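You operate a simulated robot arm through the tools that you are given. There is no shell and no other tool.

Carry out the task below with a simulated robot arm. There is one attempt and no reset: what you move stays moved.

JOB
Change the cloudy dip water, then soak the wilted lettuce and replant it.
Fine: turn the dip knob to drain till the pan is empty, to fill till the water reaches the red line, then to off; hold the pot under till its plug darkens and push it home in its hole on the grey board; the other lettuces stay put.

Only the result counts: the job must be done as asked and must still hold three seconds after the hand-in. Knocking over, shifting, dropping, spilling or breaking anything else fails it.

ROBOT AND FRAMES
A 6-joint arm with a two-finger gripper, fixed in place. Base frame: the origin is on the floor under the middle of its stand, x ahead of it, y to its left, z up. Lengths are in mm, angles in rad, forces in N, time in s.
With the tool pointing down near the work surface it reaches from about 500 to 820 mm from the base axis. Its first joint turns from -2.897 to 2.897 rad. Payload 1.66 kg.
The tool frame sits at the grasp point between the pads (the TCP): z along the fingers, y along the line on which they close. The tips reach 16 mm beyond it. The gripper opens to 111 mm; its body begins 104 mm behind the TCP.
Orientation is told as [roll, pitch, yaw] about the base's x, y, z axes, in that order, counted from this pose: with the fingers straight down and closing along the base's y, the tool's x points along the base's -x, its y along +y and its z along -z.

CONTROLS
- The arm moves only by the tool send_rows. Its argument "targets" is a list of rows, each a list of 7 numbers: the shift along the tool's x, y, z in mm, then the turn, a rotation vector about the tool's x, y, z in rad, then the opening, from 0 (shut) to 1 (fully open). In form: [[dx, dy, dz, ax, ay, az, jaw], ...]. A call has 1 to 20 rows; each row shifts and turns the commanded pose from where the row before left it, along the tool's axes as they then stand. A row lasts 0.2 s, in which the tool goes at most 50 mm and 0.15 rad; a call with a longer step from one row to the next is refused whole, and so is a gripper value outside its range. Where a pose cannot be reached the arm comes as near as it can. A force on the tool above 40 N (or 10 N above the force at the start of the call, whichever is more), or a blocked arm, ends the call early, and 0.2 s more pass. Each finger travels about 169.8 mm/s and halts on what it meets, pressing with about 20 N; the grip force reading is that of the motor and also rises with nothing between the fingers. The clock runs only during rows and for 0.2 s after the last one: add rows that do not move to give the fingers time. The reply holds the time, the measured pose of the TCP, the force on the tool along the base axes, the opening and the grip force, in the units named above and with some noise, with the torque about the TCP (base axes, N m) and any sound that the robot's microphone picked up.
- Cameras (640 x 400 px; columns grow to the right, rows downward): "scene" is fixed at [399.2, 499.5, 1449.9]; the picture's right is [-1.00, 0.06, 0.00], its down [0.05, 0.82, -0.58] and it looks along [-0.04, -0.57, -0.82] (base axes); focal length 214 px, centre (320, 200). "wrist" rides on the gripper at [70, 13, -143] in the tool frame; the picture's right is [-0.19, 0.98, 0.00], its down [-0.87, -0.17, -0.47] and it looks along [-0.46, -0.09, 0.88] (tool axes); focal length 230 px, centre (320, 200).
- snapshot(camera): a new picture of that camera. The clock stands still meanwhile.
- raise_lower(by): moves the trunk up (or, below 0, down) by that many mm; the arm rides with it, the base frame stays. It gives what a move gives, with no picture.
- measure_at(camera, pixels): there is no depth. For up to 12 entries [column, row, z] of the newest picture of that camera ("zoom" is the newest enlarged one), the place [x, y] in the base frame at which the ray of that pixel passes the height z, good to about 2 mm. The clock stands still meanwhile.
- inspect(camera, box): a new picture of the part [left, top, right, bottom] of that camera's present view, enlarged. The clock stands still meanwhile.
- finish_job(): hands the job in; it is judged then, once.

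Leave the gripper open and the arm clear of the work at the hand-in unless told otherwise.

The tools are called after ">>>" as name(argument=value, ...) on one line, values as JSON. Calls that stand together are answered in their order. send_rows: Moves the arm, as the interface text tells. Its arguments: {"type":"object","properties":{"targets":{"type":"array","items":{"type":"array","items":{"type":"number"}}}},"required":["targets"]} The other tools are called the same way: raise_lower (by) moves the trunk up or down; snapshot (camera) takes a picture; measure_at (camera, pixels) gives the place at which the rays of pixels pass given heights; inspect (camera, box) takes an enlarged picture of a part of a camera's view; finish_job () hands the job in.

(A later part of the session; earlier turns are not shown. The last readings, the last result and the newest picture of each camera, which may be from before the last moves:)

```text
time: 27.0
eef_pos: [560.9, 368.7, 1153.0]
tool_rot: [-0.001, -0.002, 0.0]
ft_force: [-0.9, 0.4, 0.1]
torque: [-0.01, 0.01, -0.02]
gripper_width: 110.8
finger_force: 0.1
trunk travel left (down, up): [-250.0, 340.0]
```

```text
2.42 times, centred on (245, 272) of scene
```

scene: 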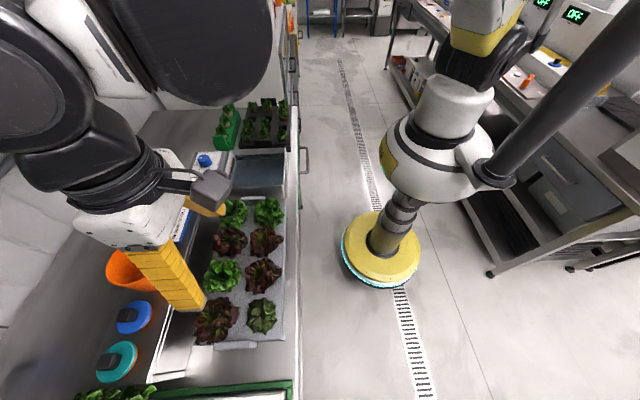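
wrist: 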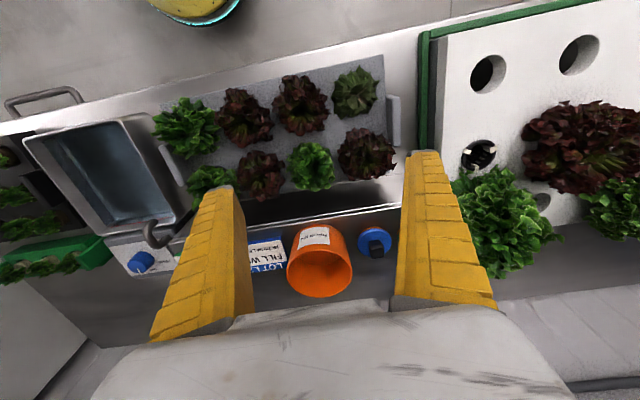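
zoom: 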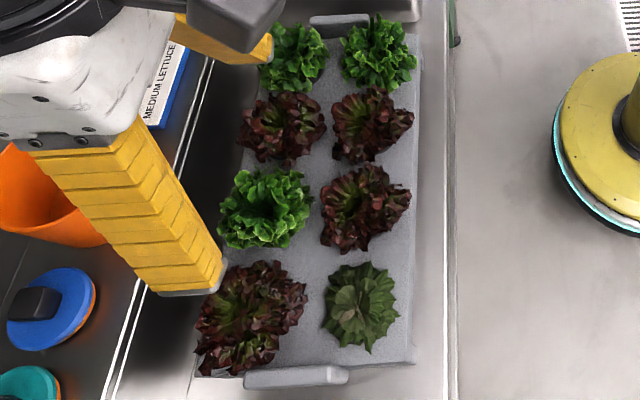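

The wilted one is clearly the dull, drooping green head at wrist (357,96), scene (261,313), with a beige plug showing. I triangulate the board's top height and the plant position.

>>> measure_at(camera="wrist", pixels=[[383.1, 55.2, 840], [383.1, 55.2, 870], [383.1, 55.2, 900], [383.1, 55.2, 930], [357.2, 96.4, 840], [357.2, 96.4, 870], [357.2, 96.4, 900], [357.2, 96.4, 930], [362, 100, 870], [362, 100, 900]])

>>> measure_at(camera="scene", pixels=[[283.4, 338.8, 840], [283.4, 338.8, 870], [283.4, 338.8, 900], [283.4, 338.8, 930], [260.7, 313.3, 840], [260.7, 313.3, 870], [260.7, 313.3, 900], [260.7, 313.3, 930]])

```text
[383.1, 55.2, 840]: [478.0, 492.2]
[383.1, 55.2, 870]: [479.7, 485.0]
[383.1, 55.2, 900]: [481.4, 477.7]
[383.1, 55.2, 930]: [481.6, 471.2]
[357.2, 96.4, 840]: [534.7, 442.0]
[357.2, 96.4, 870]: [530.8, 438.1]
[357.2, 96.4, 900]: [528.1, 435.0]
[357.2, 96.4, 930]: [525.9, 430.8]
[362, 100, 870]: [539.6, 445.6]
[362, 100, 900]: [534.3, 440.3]
```

```text
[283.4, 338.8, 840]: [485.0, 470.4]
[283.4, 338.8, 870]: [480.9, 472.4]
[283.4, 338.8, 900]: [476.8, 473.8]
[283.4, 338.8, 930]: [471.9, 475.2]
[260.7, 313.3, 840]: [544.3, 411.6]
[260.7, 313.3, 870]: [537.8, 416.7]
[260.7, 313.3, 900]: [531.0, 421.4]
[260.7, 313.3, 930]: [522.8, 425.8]
```

The board top seems near z=890–900 and the plant near (527,430). I move closer above it (z about 1040) for a better look.

>>> send_rows(targets=[[9, 15.3, 28, 0, 0, 0, 1], [9, 15.3, 28, 0, 0, 0, 1], [9, 15.3, 28, 0, 0, 0, 1], [9, 15.3, 28, 0, 0, 0, 1], [0, 0, 0, 0, 0, 0, 1]])

>>> snapshot(camera="wrist")

>>> inspect(camera="scene", box=[190, 260, 310, 360])

```text
time: 28.2
eef_pos: [523.7, 431.9, 1037.5]
tool_rot: [-0.002, -0.003, 0.0]
ft_force: [-0.4, 0.5, -1.0]
torque: [-0.03, 0.0, 0.0]
gripper_width: 110.7
finger_force: 0.0
trunk travel left (down, up): [-250.0, 340.0]
```

```text
taken
```

wrist: 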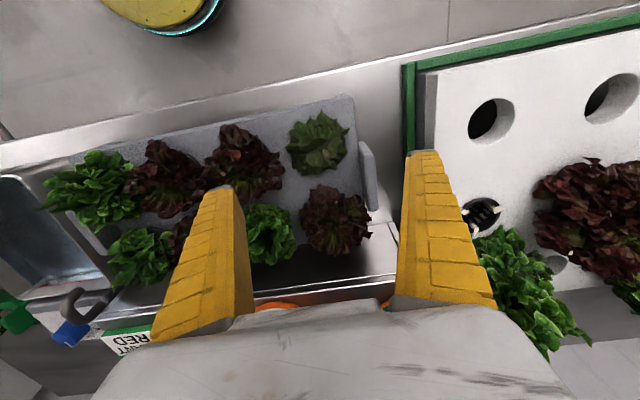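

```text
4.00 times, centred on (250, 310) of scene
```

zoom: 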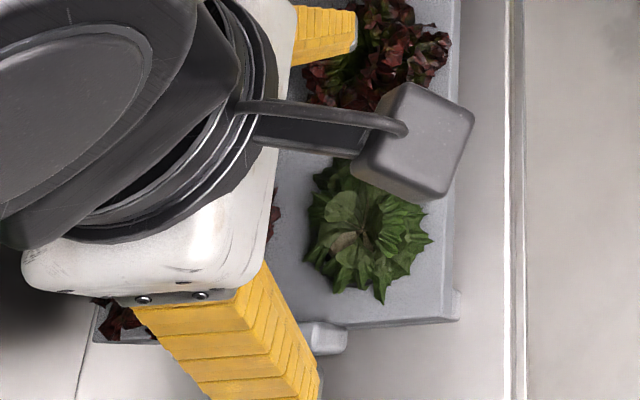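

>>> inspect(camera="wrist", box=[270, 95, 382, 165])

>>> measure_at(camera="zoom", pixels=[[320, 200, 900]])

```text
5.71 times, centred on (326, 130) of wrist
```

zoom: 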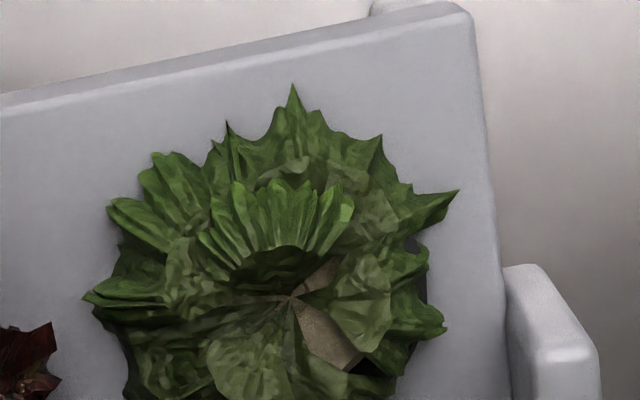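

```text
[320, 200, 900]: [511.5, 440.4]
```

>>> measure_at(camera="zoom", pixels=[[290, 298, 890], [290, 298, 900], [290, 298, 910], [290, 298, 920], [345, 368, 900], [470, 5, 880], [470, 5, 890], [470, 5, 900], [470, 5, 910]])

>>> measure_at(camera="scene", pixels=[[284.2, 338, 880], [284.2, 338, 890], [284.2, 338, 900], [284.2, 338, 910], [260.7, 319, 900], [260.7, 319, 910]])

>>> snapshot(camera="scene")

```text
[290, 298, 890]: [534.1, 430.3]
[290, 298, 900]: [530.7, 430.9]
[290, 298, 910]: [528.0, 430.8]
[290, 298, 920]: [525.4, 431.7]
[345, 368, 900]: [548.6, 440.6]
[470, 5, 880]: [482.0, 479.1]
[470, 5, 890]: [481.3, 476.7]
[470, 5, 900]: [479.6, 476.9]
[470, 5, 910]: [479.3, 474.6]
```

```text
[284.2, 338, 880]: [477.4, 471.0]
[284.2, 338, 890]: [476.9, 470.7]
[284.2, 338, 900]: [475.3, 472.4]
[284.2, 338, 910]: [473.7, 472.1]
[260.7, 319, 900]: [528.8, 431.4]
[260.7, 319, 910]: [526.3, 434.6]
```

```text
taken
```

scene: 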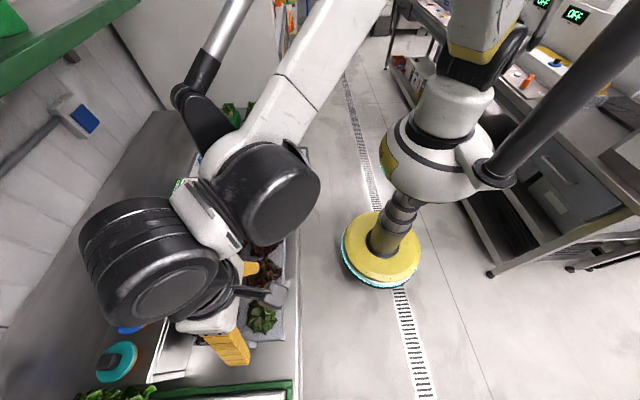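

I want a side view to see how the pot sits in the hole. I back off toward -x and tilt the tool about 0.6 rad so the wrist camera looks along the board.

>>> send_rows(targets=[[42, 0, 0, 0, 0, 0, 1], [42, 0, 0, 0, 0, 0, 1], [0, 0, 0, 0, -0.15, 0, 1], [0, 0, 0, 0, -0.15, 0, 1], [0, 0, 0, 0, -0.15, 0, 1], [0, 0, 0, 0, -0.15, 0, 1], [0, 0, 0, 0, 0, 0, 1]])

>>> snapshot(camera="wrist")

```text
time: 29.8
eef_pos: [441.0, 429.7, 1040.6]
tool_rot: [-0.002, -0.604, 0.002]
ft_force: [0.1, 1.2, -0.5]
torque: [0.01, 0.01, 0.01]
gripper_width: 110.6
finger_force: 0.1
trunk travel left (down, up): [-250.0, 340.0]
```

```text
taken
```

wrist: 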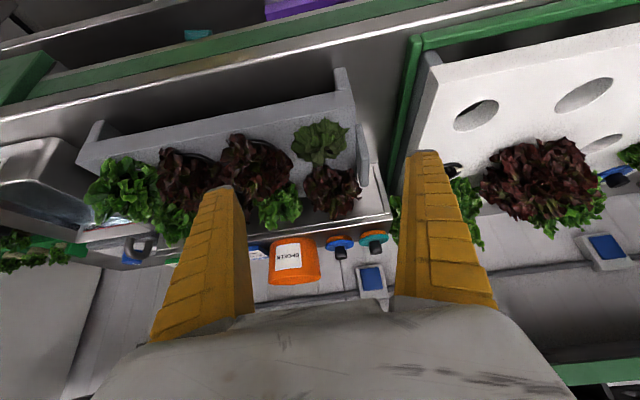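

>>> inspect(camera="wrist", box=[240, 60, 400, 160])

>>> inspect(camera="wrist", box=[280, 100, 376, 160])

```text
4.00 times, centred on (320, 110) of wrist
```

zoom: 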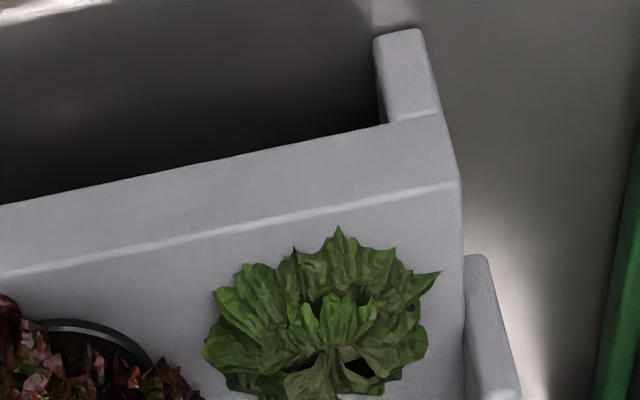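

```text
6.67 times, centred on (328, 130) of wrist
```

zoom: 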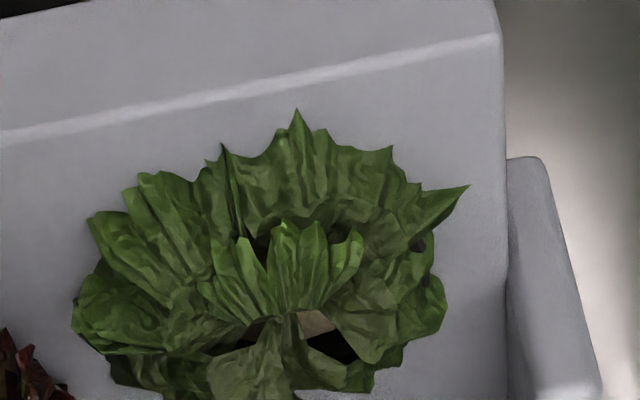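

The board is a raised bridge with legs; neighbours show a dark pot rim at the board's top. I lower by 70 mm and shift to y≈400 to see the rims from closer.

>>> send_rows(targets=[[20, -15, 29, 0, 0, 0, 1], [20, -15, 29, 0, 0, 0, 1], [0, 0, 0, 0, 0, 0, 1]])

>>> snapshot(camera="wrist")

>>> inspect(camera="wrist", box=[240, 90, 400, 190])

```text
time: 30.6
eef_pos: [439.3, 398.8, 968.7]
tool_rot: [-0.001, -0.6, 0.002]
ft_force: [-0.2, 0.8, 0.4]
torque: [-0.02, -0.01, 0.02]
gripper_width: 110.7
finger_force: 0.0
trunk travel left (down, up): [-250.0, 340.0]
```

```text
taken
```

wrist: 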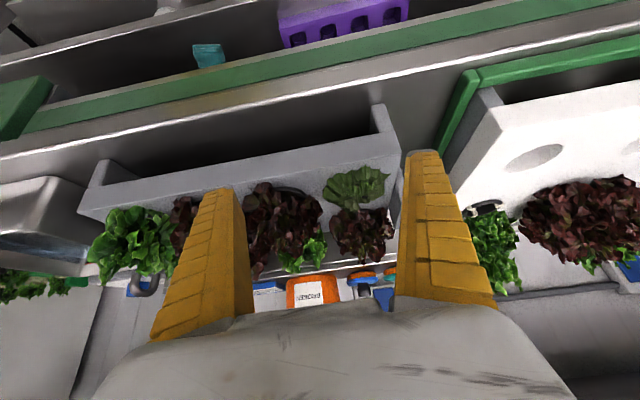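

```text
4.00 times, centred on (320, 140) of wrist
```

zoom: 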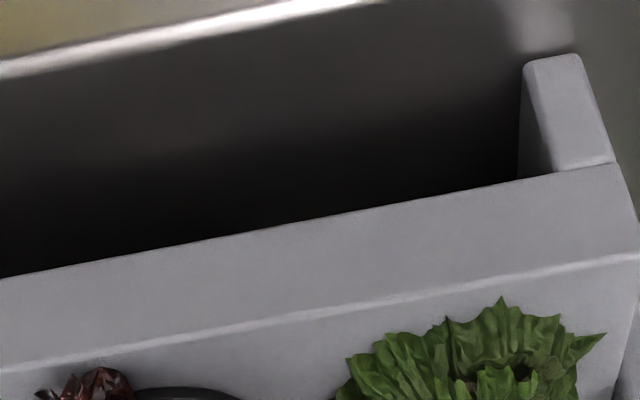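

>>> inspect(camera="wrist", box=[256, 160, 400, 250])

>>> inspect(camera="wrist", box=[440, 170, 560, 250])

```text
4.44 times, centred on (328, 205) of wrist
```

zoom: 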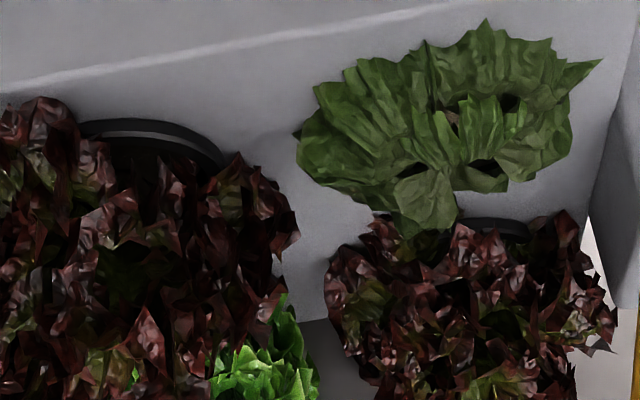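

```text
5.00 times, centred on (500, 210) of wrist
```

zoom: 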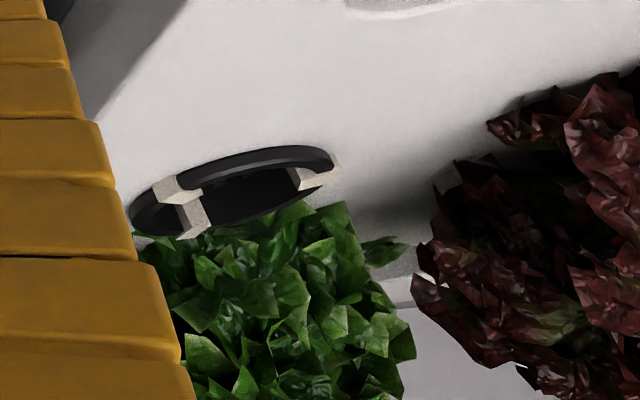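

The pots have a black flange a few mm above the board; leaves droop over it. I measure the board's corner (wrist (400,155)) and the red pot's rim to get the board height.

>>> measure_at(camera="wrist", pixels=[[400, 154, 870], [400, 154, 880], [400, 154, 890], [400, 154, 900], [400, 154, 910], [274, 190, 890], [305, 196, 890], [274, 190, 900], [305, 196, 900]])

>>> inspect(camera="wrist", box=[340, 100, 420, 250])

```text
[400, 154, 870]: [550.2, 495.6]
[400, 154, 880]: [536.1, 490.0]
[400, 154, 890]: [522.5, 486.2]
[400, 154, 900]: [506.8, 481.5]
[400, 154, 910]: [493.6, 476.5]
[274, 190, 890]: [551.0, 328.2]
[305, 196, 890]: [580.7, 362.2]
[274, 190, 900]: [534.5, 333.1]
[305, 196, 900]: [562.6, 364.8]
```

```text
2.67 times, centred on (380, 175) of wrist
```

zoom: 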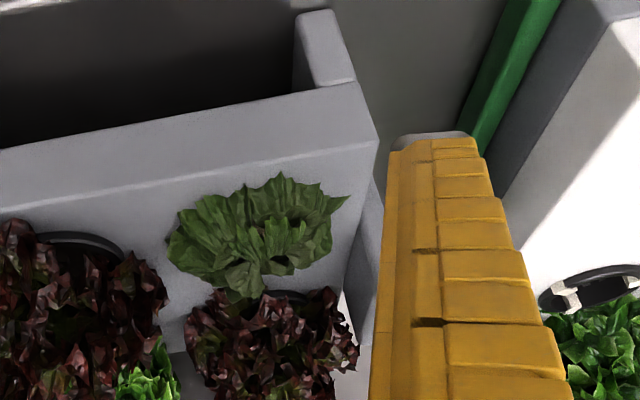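

The board top comes out at z≈918 with its front corner at (479,473). To see the rosette and pot straight from above, I rise and tilt the tool the other way (0.48 rad) so the camera looks vertically down.

>>> send_rows(targets=[[-22.6, 0, -33, 0, 0, 0, 1], [-22.6, 0, -33, 0, 0, 0, 1], [0, 0, 0, 0, 0.135, 0, 1], [0, 0, 0, 0, 0.135, 0, 1], [0, 0, 0, 0, 0.135, 0, 1], [0, 0, 0, 0, 0.135, 0, 1], [0, 0, 0, 0, 0.135, 0, 1], [0, 0, 0, 0, 0.135, 0, 1], [0, 0, 0, 0, 0.135, 0, 1], [0, 0, 0, 0, 0.135, 0, 1], [-38, 10, -20, 0, 0, 0, 1], [-38, 10, -20, 0, 0, 0, 1], [0, 0, 0, 0, 0, 0, 1]])

>>> snapshot(camera="wrist")

```text
time: 33.4
eef_pos: [528.5, 419.8, 1049.9]
tool_rot: [-0.003, 0.479, 0.002]
ft_force: [-0.6, -0.4, 1.6]
torque: [0.01, 0.0, 0.01]
gripper_width: 111.0
finger_force: 0.0
trunk travel left (down, up): [-250.0, 340.0]
```

```text
taken
```

wrist: 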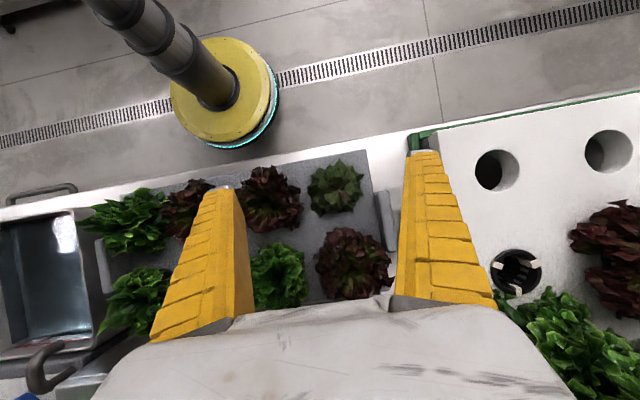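

>>> inspect(camera="wrist", box=[296, 155, 376, 215])

>>> measure_at(camera="zoom", pixels=[[320, 200, 918], [320, 200, 930]])

>>> inspect(camera="wrist", box=[470, 230, 570, 300])

>>> measure_at(camera="wrist", pixels=[[366, 151, 900], [366, 151, 918], [366, 151, 930]])

```text
6.67 times, centred on (336, 185) of wrist
```

zoom: 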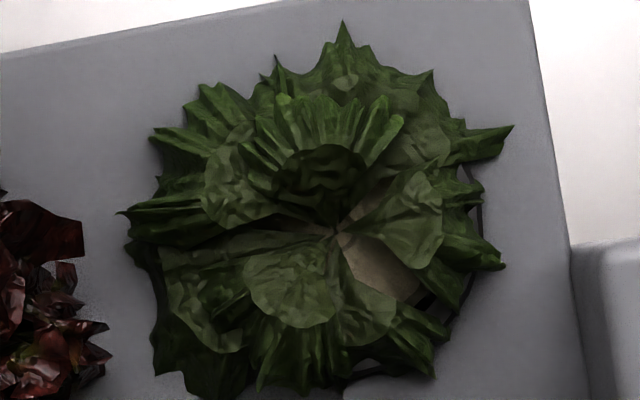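

```text
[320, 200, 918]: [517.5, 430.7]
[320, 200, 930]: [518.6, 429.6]
```

```text
5.71 times, centred on (520, 265) of wrist
```

zoom: 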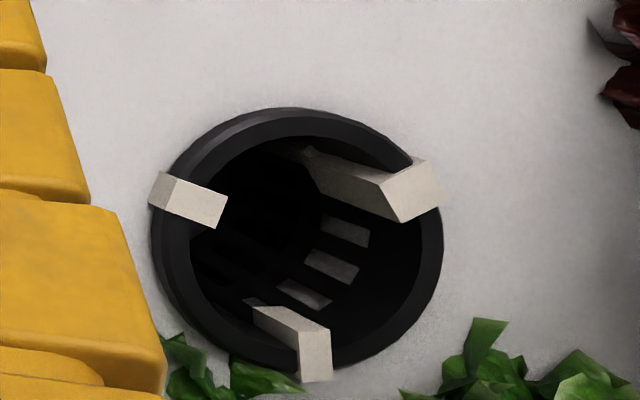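

```text
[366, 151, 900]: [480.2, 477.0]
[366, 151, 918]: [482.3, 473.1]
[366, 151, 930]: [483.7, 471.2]
```

Under the drooping leaves I see a beige plug and the black pot rim at zoom (478,205) and (355,378), radius about 27 mm. I measure the pot centre near wrist (338.5,189.8) and the rim points.

>>> measure_at(camera="wrist", pixels=[[338.5, 189.8, 918], [338.5, 189.8, 925], [360, 185.8, 922], [341.3, 212, 922], [268, 200, 930], [353, 263, 930], [276, 276, 930]])

>>> inspect(camera="wrist", box=[326, 175, 374, 215])

```text
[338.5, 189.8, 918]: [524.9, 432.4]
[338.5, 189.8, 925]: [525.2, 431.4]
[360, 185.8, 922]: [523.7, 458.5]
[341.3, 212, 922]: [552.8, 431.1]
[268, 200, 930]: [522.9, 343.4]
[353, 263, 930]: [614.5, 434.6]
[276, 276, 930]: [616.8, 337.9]
```

```text
10.00 times, centred on (350, 195) of wrist
```

zoom: 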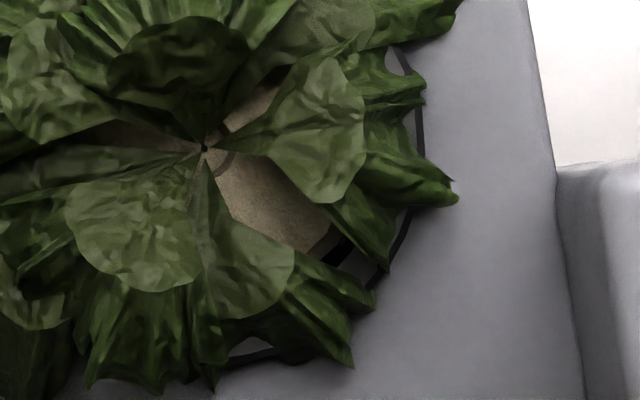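

Pot centre is (525,431.5), rim radius about 27.5 mm. Neighbours at about (523,343), (614,434). I level the tool, centre over the pot, and turn the gripper by -45° so the fingers come down on the diagonal between neighbours, at 86 mm opening.

>>> send_rows(targets=[[0, 0, 0, 0, -0.12, 0, 1], [0, 0, 0, 0, -0.12, 0, 1], [0, 0, 0, 0, -0.12, 0, 1], [0, 0, 0, 0, -0.12, 0, 1], [3.3, 11.7, 0, 0, 0, 0, 0.9], [0, 0, 0, 0, 0, 0.131, 0.78], [0, 0, 0, 0, 0, 0.131, 0.78], [0, 0, 0, 0, 0, 0.131, 0.78], [0, 0, 0, 0, 0, 0.131, 0.78], [0, 0, 0, 0, 0, 0.131, 0.78], [0, 0, 0, 0, 0, 0.131, 0.78], [0, 0, 0, 0, 0, 0, 0.78]])

>>> snapshot(camera="wrist")

>>> snapshot(camera="scene")

```text
time: 36.0
eef_pos: [523.6, 430.9, 1050.8]
tool_rot: [0.001, -0.003, -0.788]
ft_force: [0.0, 0.3, 0.2]
torque: [0.03, 0.03, 0.01]
gripper_width: 87.8
finger_force: 0.3
trunk travel left (down, up): [-250.0, 340.0]
```

```text
taken
```

wrist: 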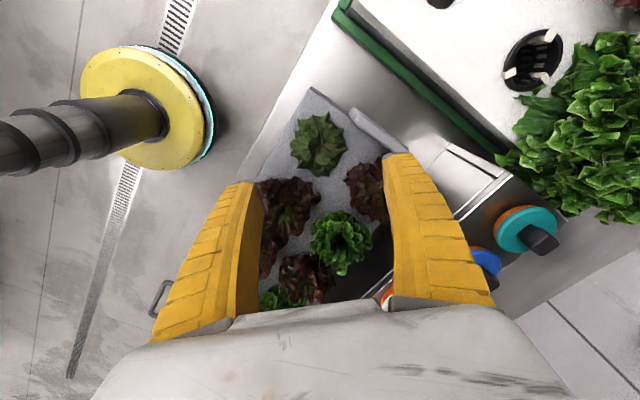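

```text
taken
```

scene: 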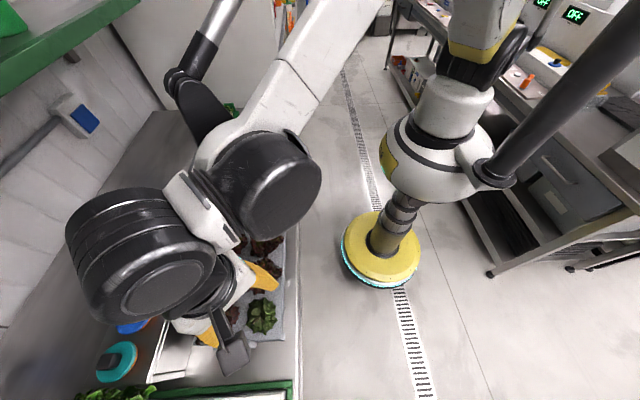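

Descending to z≈975 (tips 959) to check the alignment between the neighbours before going to the rim.

>>> send_rows(targets=[[0.5, 1.5, 25, 0, 0, 0, 0.78], [0, 0, 25, 0, 0, 0, 0.78], [0, 0, 25, 0, 0, 0, 0.78], [0, 0, 0, 0, 0, 0, 0.78]])

>>> snapshot(camera="wrist")

>>> inspect(camera="scene", box=[190, 270, 310, 350])

```text
time: 37.0
eef_pos: [524.0, 432.1, 975.2]
tool_rot: [0.002, -0.003, -0.788]
ft_force: [-0.7, -1.1, 0.0]
torque: [0.0, 0.02, 0.01]
gripper_width: 87.5
finger_force: 1.6
trunk travel left (down, up): [-250.0, 340.0]
```

```text
taken
```

wrist: 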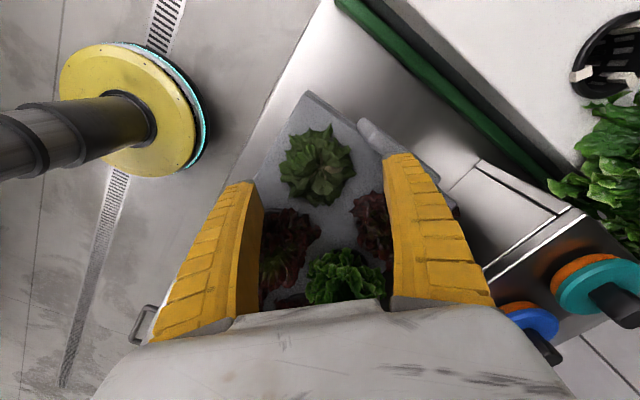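

```text
5.00 times, centred on (250, 310) of scene
```

zoom: 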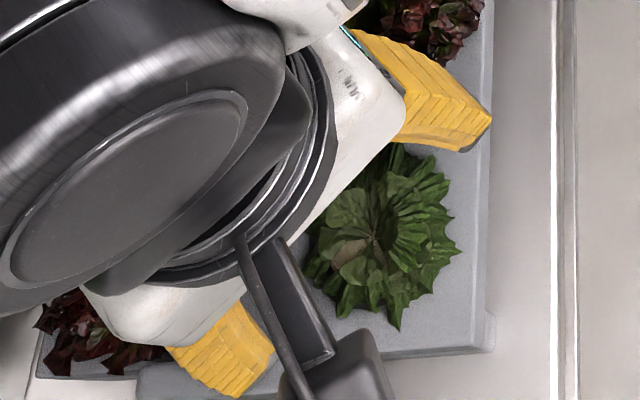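

Well aligned (plant centred between tips). I go down to z≈941 first.

>>> send_rows(targets=[[-0.6, 0.6, 17, 0, 0, 0, 0.78], [0, 0, 17, 0, 0, 0, 0.78], [0, 0, 0, 0, 0, 0, 0.78]])

>>> inspect(camera="wrist", box=[220, 110, 420, 235])

>>> inspect(camera="scene", box=[190, 280, 310, 355])

```text
time: 37.6
eef_pos: [524.5, 433.0, 947.6]
tool_rot: [0.011, -0.005, -0.787]
ft_force: [9.3, 10.3, 34.8]
torque: [1.59, -1.24, -0.08]
gripper_width: 106.9
finger_force: 11.2
trunk travel left (down, up): [-250.0, 340.0]
stopped in row 3: the force on the tool passed its limit at 45 N (the readings are from after the stop); the commanded pose is now the measured one
```

```text
3.20 times, centred on (320, 172) of wrist
```

zoom: 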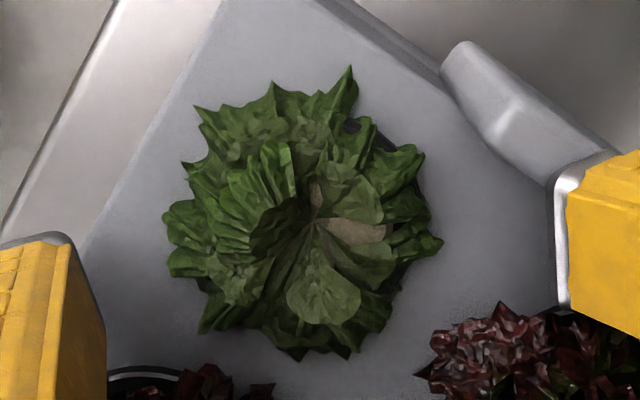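

```text
5.33 times, centred on (250, 318) of scene
```

zoom: 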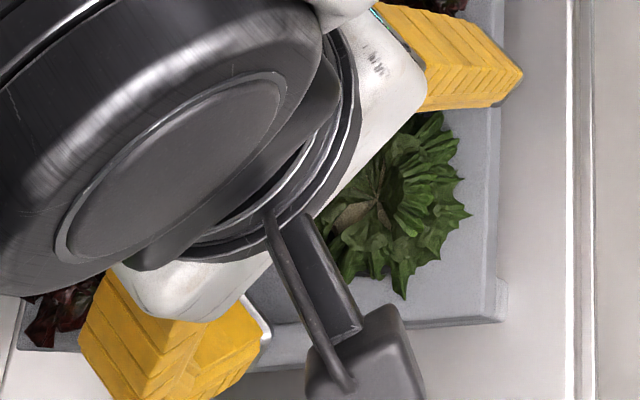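

The right finger landed on the board's end handle (force 35 N up, torque puts it near (560,478)). I rise straight up right away and check that nothing moved.

>>> send_rows(targets=[[0, 0, -15, 0, 0, 0, 0.95], [0, 0, -25, 0, 0, 0, 0.95], [0, 0, -30, 0, 0, 0, 0.95], [0, 0, -35, 0, 0, 0, 0.78], [0, 0, 0, 0, 0, 0, 0.78]])

>>> snapshot(camera="wrist")

>>> inspect(camera="scene", box=[190, 190, 310, 355])

```text
time: 38.8
eef_pos: [524.6, 433.8, 1051.0]
tool_rot: [0.006, -0.002, -0.787]
ft_force: [-0.4, 0.2, -0.6]
torque: [0.03, 0.0, 0.01]
gripper_width: 87.8
finger_force: 0.6
trunk travel left (down, up): [-250.0, 340.0]
```

```text
taken
```

wrist: 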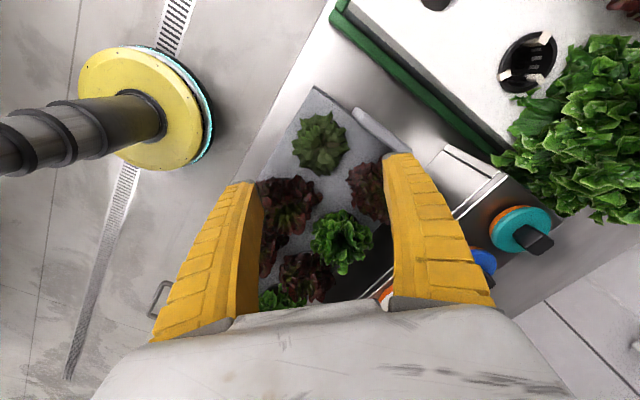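

```text
2.42 times, centred on (250, 272) of scene
```

zoom: 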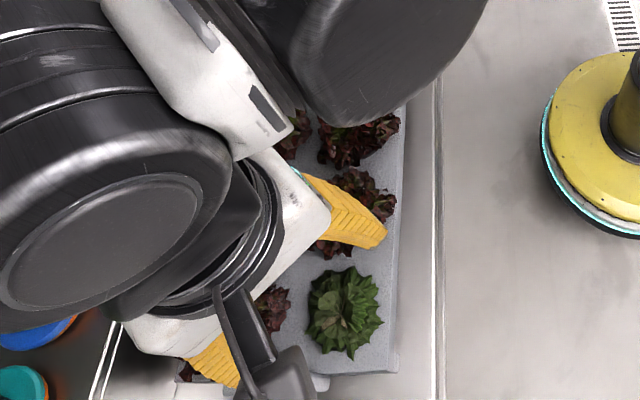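

I compare the board's corner with the earlier picture using the identical box.

>>> inspect(camera="scene", box=[190, 190, 300, 355])

>>> inspect(camera="wrist", box=[270, 80, 420, 180])

```text
2.42 times, centred on (245, 272) of scene
```

zoom: 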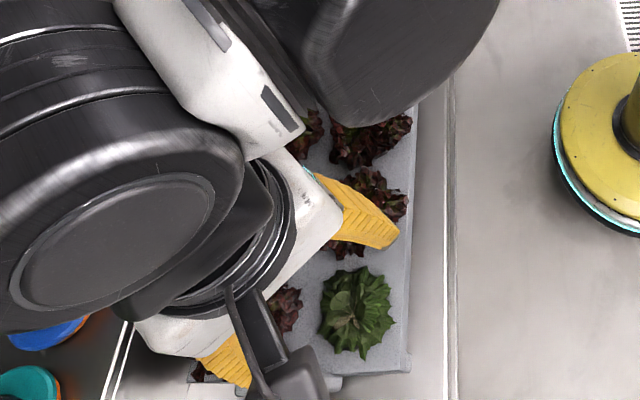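

```text
4.00 times, centred on (345, 130) of wrist
```

zoom: 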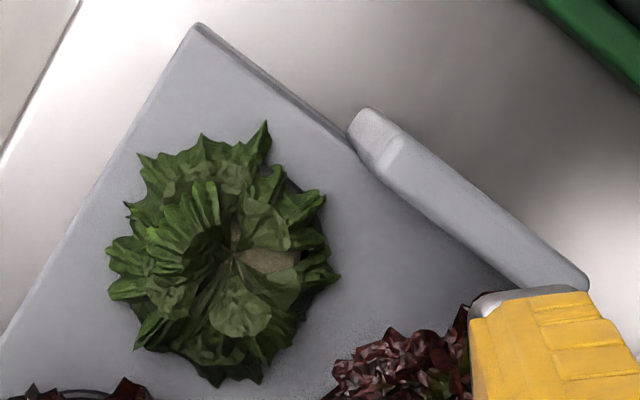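

The board looks slightly lower in the picture than before (corner row 372 vs 362 in zoom). I measure corner and pot centre anew with the wrist camera.

>>> measure_at(camera="wrist", pixels=[[314.25, 86.25, 918], [314.25, 86.25, 900], [323, 144.25, 918], [323, 144.25, 925], [357, 107.5, 918], [412, 151, 918]])

>>> measure_at(camera="scene", pixels=[[282.1, 342.5, 918], [283.4, 338.8, 918], [259.8, 316.5, 918], [260.7, 313.3, 918]])

```text
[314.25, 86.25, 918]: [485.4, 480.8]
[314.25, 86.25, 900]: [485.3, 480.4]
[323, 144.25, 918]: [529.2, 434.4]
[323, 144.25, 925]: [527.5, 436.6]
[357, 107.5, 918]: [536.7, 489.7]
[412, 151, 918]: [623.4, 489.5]
```

```text
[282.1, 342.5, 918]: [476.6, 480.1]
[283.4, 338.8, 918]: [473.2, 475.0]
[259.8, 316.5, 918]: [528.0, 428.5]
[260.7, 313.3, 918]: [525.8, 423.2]
```

>>> inspect(camera="scene", box=[190, 280, 310, 355])

>>> inspect(camera="scene", box=[190, 260, 310, 360])

```text
5.33 times, centred on (250, 318) of scene
```

zoom: 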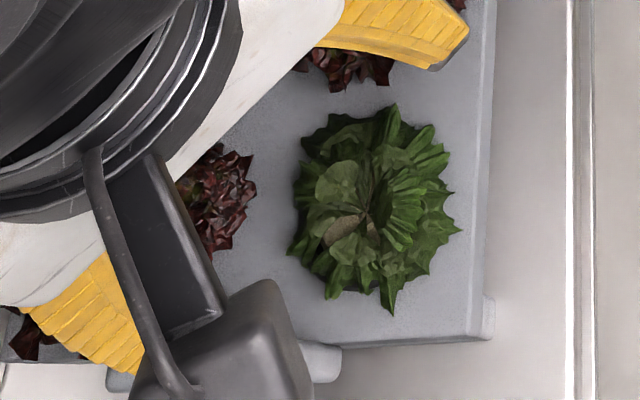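

```text
4.00 times, centred on (250, 310) of scene
```

zoom: 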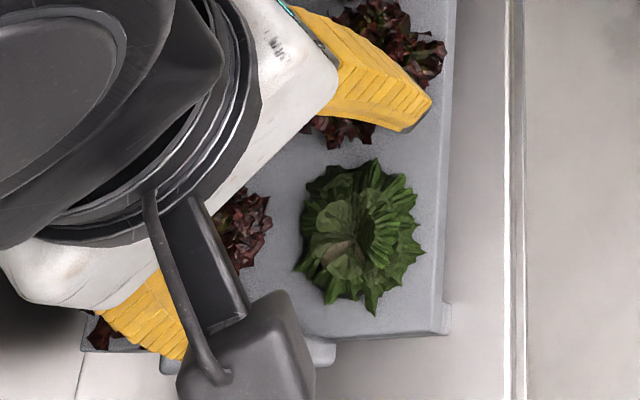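

The board did slip a few mm (roughly +4 in x, +5 in y) when the finger came off the handle. I'll avoid that handle: turn the gripper to +45° so the fingers come at the (-x,+y) and (+x,-y) diagonals, clear of the handle (which starts at x≈537). I turn at height first.

>>> send_rows(targets=[[0, 0, 0, 0, 0, -0.145, 0.78], [0, 0, 0, 0, 0, -0.145, 0.78], [0, 0, 0, 0, 0, -0.145, 0.78], [0, 0, 0, 0, 0, -0.145, 0.78], [0, 0, 0, 0, 0, -0.145, 0.78], [0, 0, 0, 0, 0, -0.145, 0.78], [0, 0, 0, 0, 0, -0.145, 0.78], [0, 0, 0, 0, 0, -0.145, 0.78], [0, 0, 0, 0, 0, -0.145, 0.78], [0, 0, 0, 0, 0, -0.145, 0.78], [0, 0, 0, 0, 0, -0.12, 0.78], [0, 0, 0, 0, 0, 0, 0.78]])

>>> snapshot(camera="wrist")

>>> snapshot(camera="scene")

```text
time: 41.4
eef_pos: [524.8, 433.4, 1051.6]
tool_rot: [-0.003, -0.006, 0.786]
ft_force: [0.2, -0.4, 0.1]
torque: [-0.01, 0.02, -0.01]
gripper_width: 87.9
finger_force: 0.9
trunk travel left (down, up): [-250.0, 340.0]
```

```text
taken
```

wrist: 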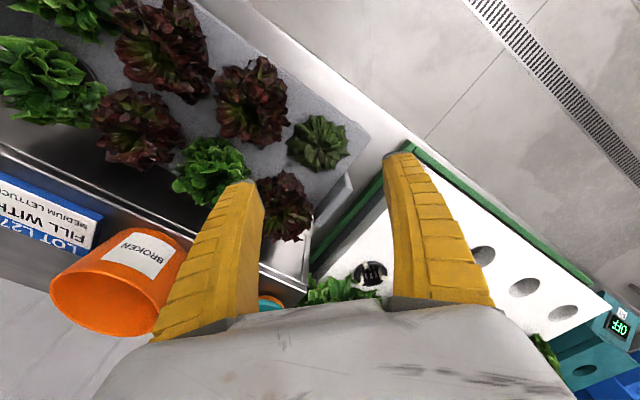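

```text
taken
```

scene: 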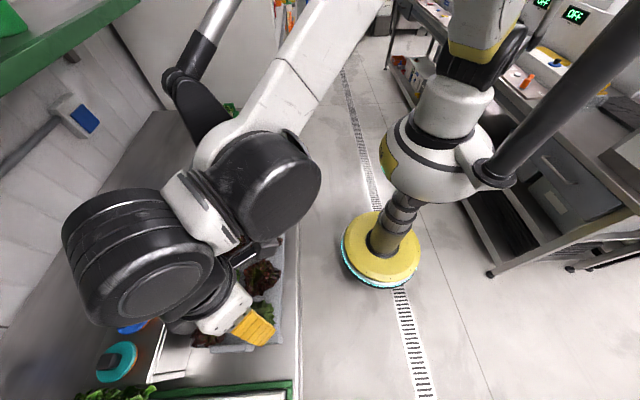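

>>> inspect(camera="wrist", box=[200, 40, 400, 260])

>>> inspect(camera="wrist", box=[270, 105, 366, 165])

>>> measure_at(camera="zoom", pixels=[[320, 200, 918], [320, 200, 925]])

```text
1.82 times, centred on (300, 150) of wrist
```

zoom: 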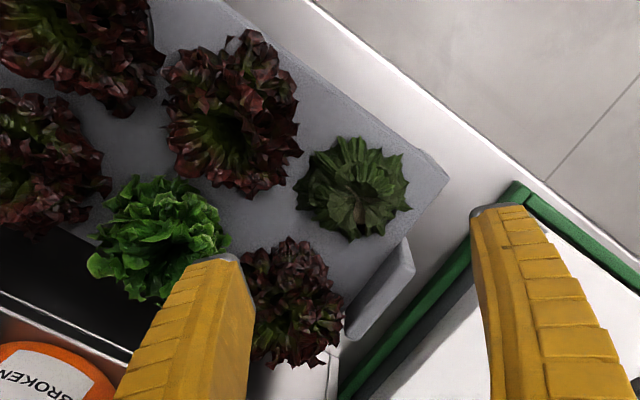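

```text
6.67 times, centred on (318, 135) of wrist
```

zoom: 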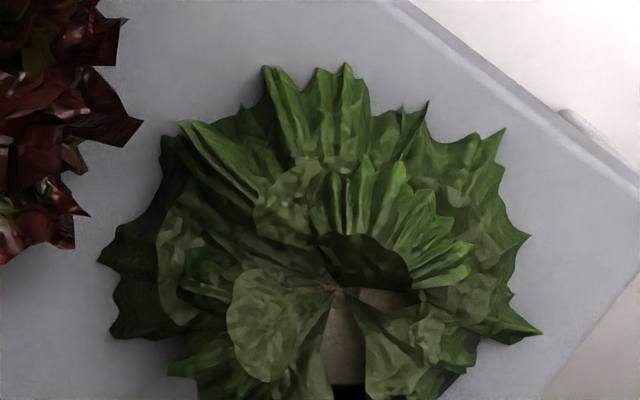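

```text
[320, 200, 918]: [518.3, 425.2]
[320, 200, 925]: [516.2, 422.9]
```

>>> measure_at(camera="zoom", pixels=[[338, 290, 910], [338, 290, 918], [338, 290, 925], [338, 290, 935], [345, 392, 918]])

```text
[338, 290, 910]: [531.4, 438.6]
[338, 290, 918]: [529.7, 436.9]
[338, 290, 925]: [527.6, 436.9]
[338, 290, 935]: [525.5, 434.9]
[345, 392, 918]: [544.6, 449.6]
```

The pot centre is now (527.6,436.8) at z≈924, both views agree. I centre on it and go down to z≈965 to check clearances.

>>> send_rows(targets=[[-4.4, 0.4, 25, 0, 0, 0, 0.78], [0, 0, 30, 0, 0, 0, 0.78], [0, 0, 31, 0, 0, 0, 0.78], [0, 0, 0, 0, 0, 0, 0.78]])

>>> inspect(camera="wrist", box=[200, 60, 440, 260])

>>> inspect(camera="scene", box=[190, 260, 310, 360])

```text
time: 42.4
eef_pos: [528.3, 436.5, 963.8]
tool_rot: [-0.003, -0.004, 0.784]
ft_force: [0.2, -0.7, -0.5]
torque: [0.02, -0.01, 0.0]
gripper_width: 87.7
finger_force: 0.9
trunk travel left (down, up): [-250.0, 340.0]
```

```text
2.00 times, centred on (320, 160) of wrist
```

zoom: 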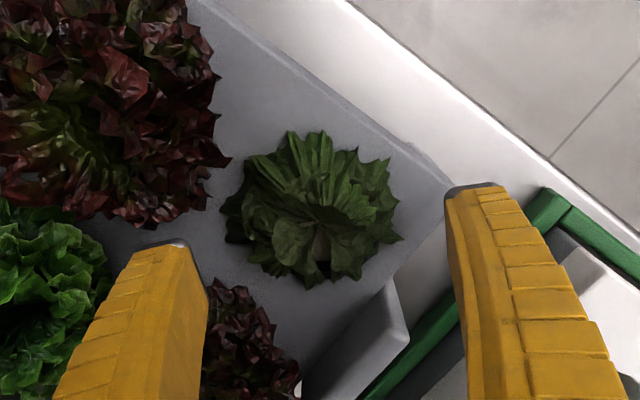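

```text
4.00 times, centred on (250, 310) of scene
```

zoom: 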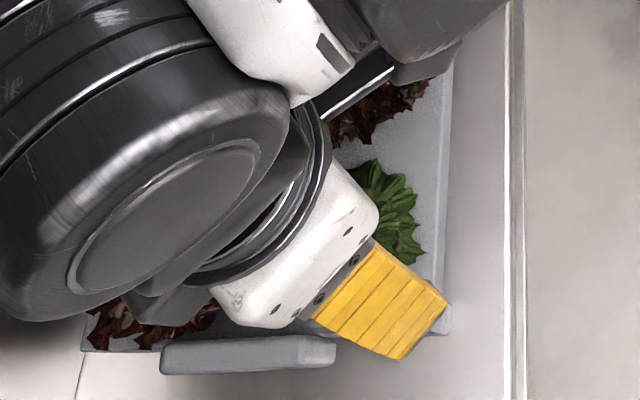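

Clear of the handle and the neighbours' centres. I lower to z≈945.

>>> send_rows(targets=[[0, 0, 10, 0, 0, 0, 0.78], [0, 0, 9, 0, 0, 0, 0.78], [0, 0, 0, 0, 0, 0, 0.78]])

>>> inspect(camera="wrist", box=[200, 80, 440, 230])

>>> inspect(camera="scene", box=[190, 260, 310, 360])

```text
time: 43.2
eef_pos: [528.3, 435.8, 943.6]
tool_rot: [-0.003, -0.006, 0.783]
ft_force: [-0.1, 0.6, 0.0]
torque: [0.0, 0.02, -0.04]
gripper_width: 87.5
finger_force: 0.5
trunk travel left (down, up): [-250.0, 340.0]
```

```text
2.67 times, centred on (320, 155) of wrist
```

zoom: 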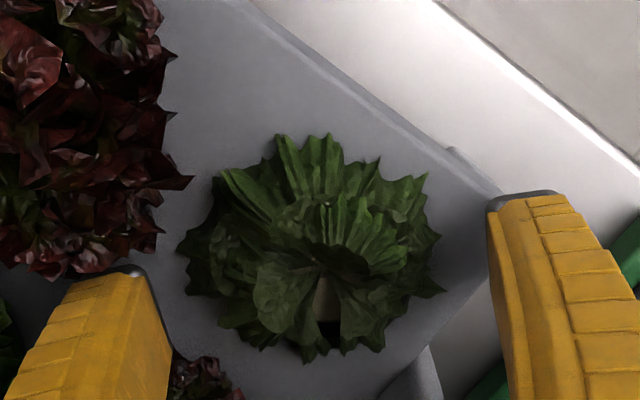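

```text
4.00 times, centred on (250, 310) of scene
```

zoom: 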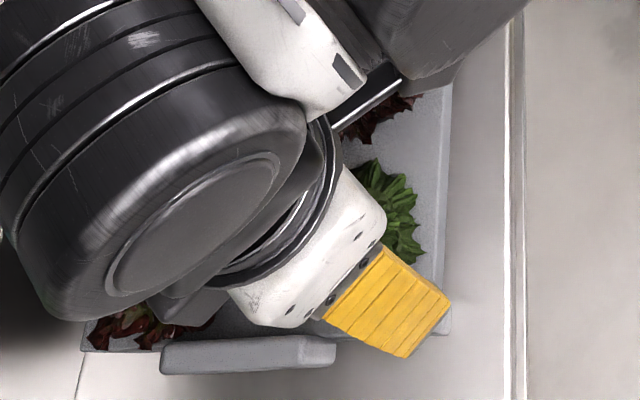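

No contact yet (tips ≈928). I lower in small steps and watch the force.

>>> send_rows(targets=[[0, 0, 2, 0, 0, 0, 0.78], [0, 0, 2, 0, 0, 0, 0.78], [0, 0, 0, 0, 0, 0, 0.78]])

>>> send_rows(targets=[[0, 0, 1.5, 0, 0, 0, 0.78], [0, 0, 0, 0, 0, 0, 0.78]])

```text
time: 44.0
eef_pos: [528.8, 437.1, 940.3]
tool_rot: [-0.003, -0.006, 0.783]
ft_force: [0.8, 0.1, -0.4]
torque: [-0.02, 0.0, -0.03]
gripper_width: 87.9
finger_force: 0.9
trunk travel left (down, up): [-250.0, 340.0]
```

```text
time: 44.6
eef_pos: [528.3, 437.0, 940.1]
tool_rot: [-0.002, -0.006, 0.785]
ft_force: [0.4, -0.5, 0.1]
torque: [0.03, 0.02, 0.0]
gripper_width: 87.6
finger_force: 0.5
trunk travel left (down, up): [-250.0, 340.0]
```

>>> send_rows(targets=[[0, 0, 1.5, 0, 0, 0, 0.78], [0, 0, 0, 0, 0, 0, 0.78]])

>>> send_rows(targets=[[0, 0, 1.5, 0, 0, 0, 0.78], [0, 0, 0, 0, 0, 0, 0.78]])

>>> inspect(camera="wrist", box=[200, 80, 440, 230])

```text
time: 45.2
eef_pos: [528.6, 437.2, 938.3]
tool_rot: [-0.002, -0.006, 0.783]
ft_force: [-0.6, -0.1, -0.2]
torque: [-0.02, 0.02, -0.02]
gripper_width: 87.6
finger_force: 1.0
trunk travel left (down, up): [-250.0, 340.0]
```

```text
time: 45.8
eef_pos: [527.9, 437.1, 937.0]
tool_rot: [-0.003, -0.003, 0.786]
ft_force: [-1.1, -1.1, 0.3]
torque: [-0.02, -0.02, 0.01]
gripper_width: 87.5
finger_force: 1.4
trunk travel left (down, up): [-250.0, 340.0]
```

```text
2.67 times, centred on (320, 155) of wrist
```

zoom: 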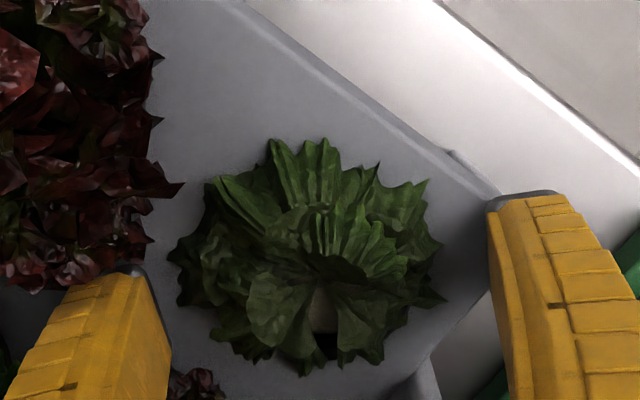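

>>> send_rows(targets=[[0, 0, 1.2, 0, 0, 0, 0.78], [0, 0, 0, 0, 0, 0, 0.78]])

>>> send_rows(targets=[[0, 0, 1.2, 0, 0, 0, 0.78], [0, 0, 0, 0, 0, 0, 0.78]])

```text
time: 46.4
eef_pos: [529.7, 437.9, 935.1]
tool_rot: [-0.003, -0.004, 0.784]
ft_force: [-1.0, 0.5, -0.8]
torque: [-0.01, 0.01, 0.0]
gripper_width: 87.9
finger_force: 0.7
trunk travel left (down, up): [-250.0, 340.0]
```

```text
time: 47.0
eef_pos: [530.1, 436.9, 933.4]
tool_rot: [-0.005, -0.005, 0.784]
ft_force: [-0.6, 0.3, 0.8]
torque: [0.04, 0.05, 0.02]
gripper_width: 88.1
finger_force: 0.8
trunk travel left (down, up): [-250.0, 340.0]
```

>>> send_rows(targets=[[0, 0, 1, 0, 0, 0, 0.78], [0, 0, 0, 0, 0, 0, 0.78]])

>>> send_rows(targets=[[0, 0, 1, 0, 0, 0, 0.78], [0, 0, 0, 0, 0, 0, 0.78]])

>>> inspect(camera="wrist", box=[200, 80, 440, 230])

```text
time: 47.6
eef_pos: [528.8, 438.0, 933.8]
tool_rot: [-0.004, -0.007, 0.785]
ft_force: [1.2, -0.2, 10.0]
torque: [0.34, 0.35, -0.04]
gripper_width: 88.8
finger_force: 1.8
trunk travel left (down, up): [-250.0, 340.0]
```

```text
time: 48.2
eef_pos: [528.2, 437.5, 934.0]
tool_rot: [-0.003, -0.006, 0.783]
ft_force: [5.1, 6.3, 31.1]
torque: [0.33, 0.24, -0.27]
gripper_width: 88.4
finger_force: 10.2
trunk travel left (down, up): [-250.0, 340.0]
```

```text
2.67 times, centred on (320, 155) of wrist
```

zoom: 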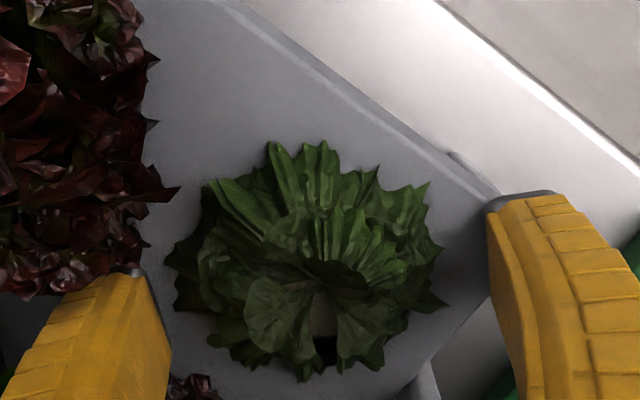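

Both tips touched the board top at tip z≈918. I back off 2 mm and then close slowly on the rim.

>>> send_rows(targets=[[0, 0, -2, 0, 0, 0, 0.78], [0, 0, 0, 0, 0, 0, 0.78]])

>>> send_rows(targets=[[0, 0, 0, 0, 0, 0, 0.7], [0, 0, 0, 0, 0, 0, 0.62], [0, 0, 0, 0, 0, 0, 0.58], [0, 0, 0, 0, 0, 0, 0.58]])

>>> inspect(camera="wrist", box=[200, 80, 440, 230])

```text
time: 48.8
eef_pos: [529.3, 436.9, 933.7]
tool_rot: [-0.003, -0.004, 0.783]
ft_force: [-0.4, -2.7, 4.8]
torque: [0.12, 0.2, 0.09]
gripper_width: 88.2
finger_force: 0.5
trunk travel left (down, up): [-250.0, 340.0]
```

```text
time: 49.8
eef_pos: [528.5, 438.3, 935.9]
tool_rot: [-0.004, -0.006, 0.783]
ft_force: [-6.0, 6.7, 23.8]
torque: [0.86, 1.17, -0.08]
gripper_width: 66.9
finger_force: 11.0
trunk travel left (down, up): [-250.0, 340.0]
```

```text
2.67 times, centred on (320, 155) of wrist
```

zoom: 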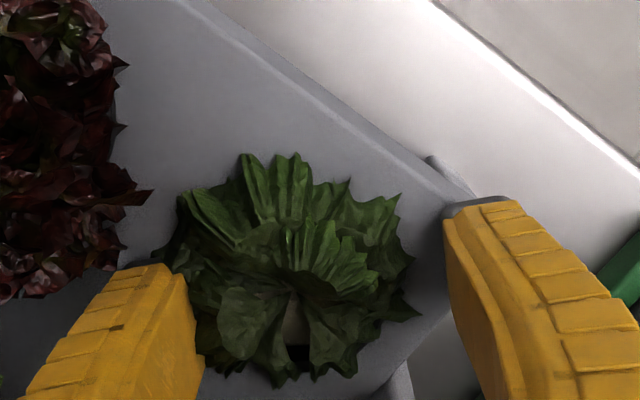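

The closing finger pressed on the board (24 N) and dragged it several mm toward me: the corner moved in the picture. I lift 4 mm at once, reopen, and re-measure.

>>> send_rows(targets=[[0, 0, -4, 0, 0, 0, 0.58], [0, 0, -3, 0, 0, 0, 0.62], [0, 0, 0, 0, 0, 0, 0.7], [0, 0, 0, 0, 0, 0, 0.78]])

>>> inspect(camera="wrist", box=[200, 80, 440, 230])

>>> inspect(camera="scene", box=[190, 260, 310, 360])

```text
time: 50.8
eef_pos: [529.5, 438.1, 941.7]
tool_rot: [-0.003, -0.005, 0.784]
ft_force: [-0.1, -0.5, 0.7]
torque: [0.0, -0.03, 0.04]
gripper_width: 87.5
finger_force: 0.0
trunk travel left (down, up): [-250.0, 340.0]
```

```text
2.67 times, centred on (320, 155) of wrist
```

zoom: 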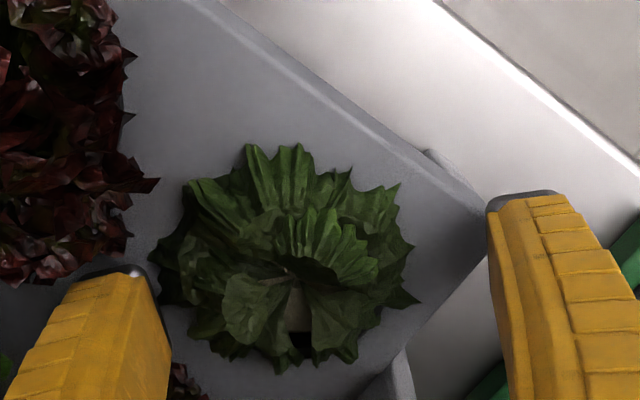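

```text
4.00 times, centred on (250, 310) of scene
```

zoom: 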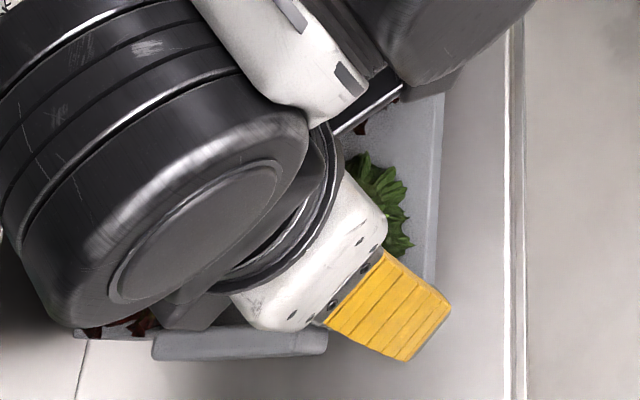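

>>> inspect(camera="wrist", box=[255, 125, 367, 225])

```text
4.00 times, centred on (311, 175) of wrist
```

zoom: 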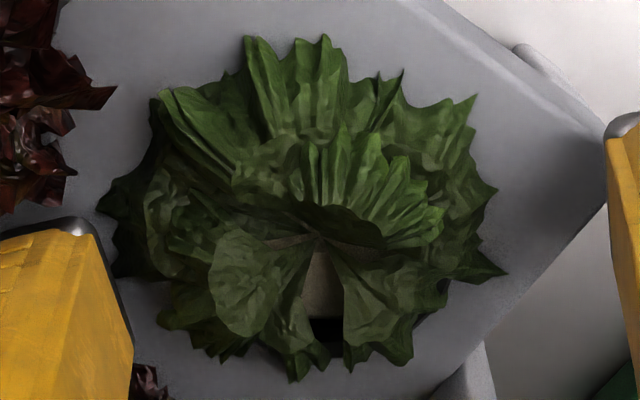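

>>> measure_at(camera="zoom", pixels=[[320, 242, 920], [320, 242, 924], [320, 242, 928], [606, 190, 918], [330, 318, 918], [330, 345, 918]])

```text
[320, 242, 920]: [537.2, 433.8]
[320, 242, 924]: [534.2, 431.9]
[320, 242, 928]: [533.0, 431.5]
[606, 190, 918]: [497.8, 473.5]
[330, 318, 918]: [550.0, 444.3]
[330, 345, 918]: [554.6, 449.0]
```

The pot is now near (534,432), about 8.5 mm left of the finger midline in the picture (stem at zoom x 320, tips' mid at 370). I shift by that amount at this safe height and check again.

>>> send_rows(targets=[[0.5, -4.2, 0, 0, 0, 0, 0.78], [0, -4.2, 0, 0, 0, 0, 0.78], [0, 0, 0, 0, 0, 0, 0.78]])

>>> inspect(camera="wrist", box=[232, 120, 408, 230])

```text
time: 51.6
eef_pos: [533.5, 431.0, 941.7]
tool_rot: [-0.003, -0.005, 0.784]
ft_force: [0.4, -0.4, 0.1]
torque: [0.0, 0.02, 0.02]
gripper_width: 87.8
finger_force: 1.0
trunk travel left (down, up): [-250.0, 340.0]
```

```text
3.64 times, centred on (320, 175) of wrist
```

zoom: 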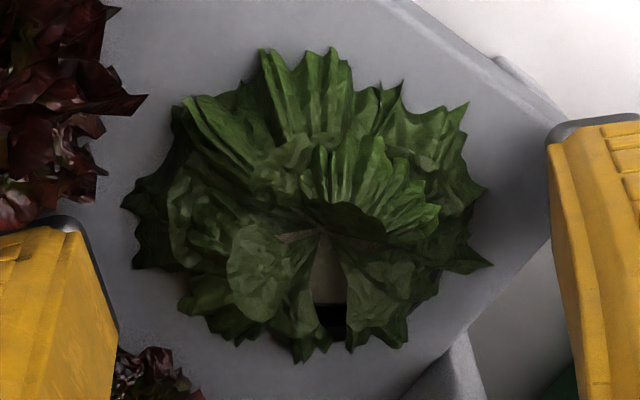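

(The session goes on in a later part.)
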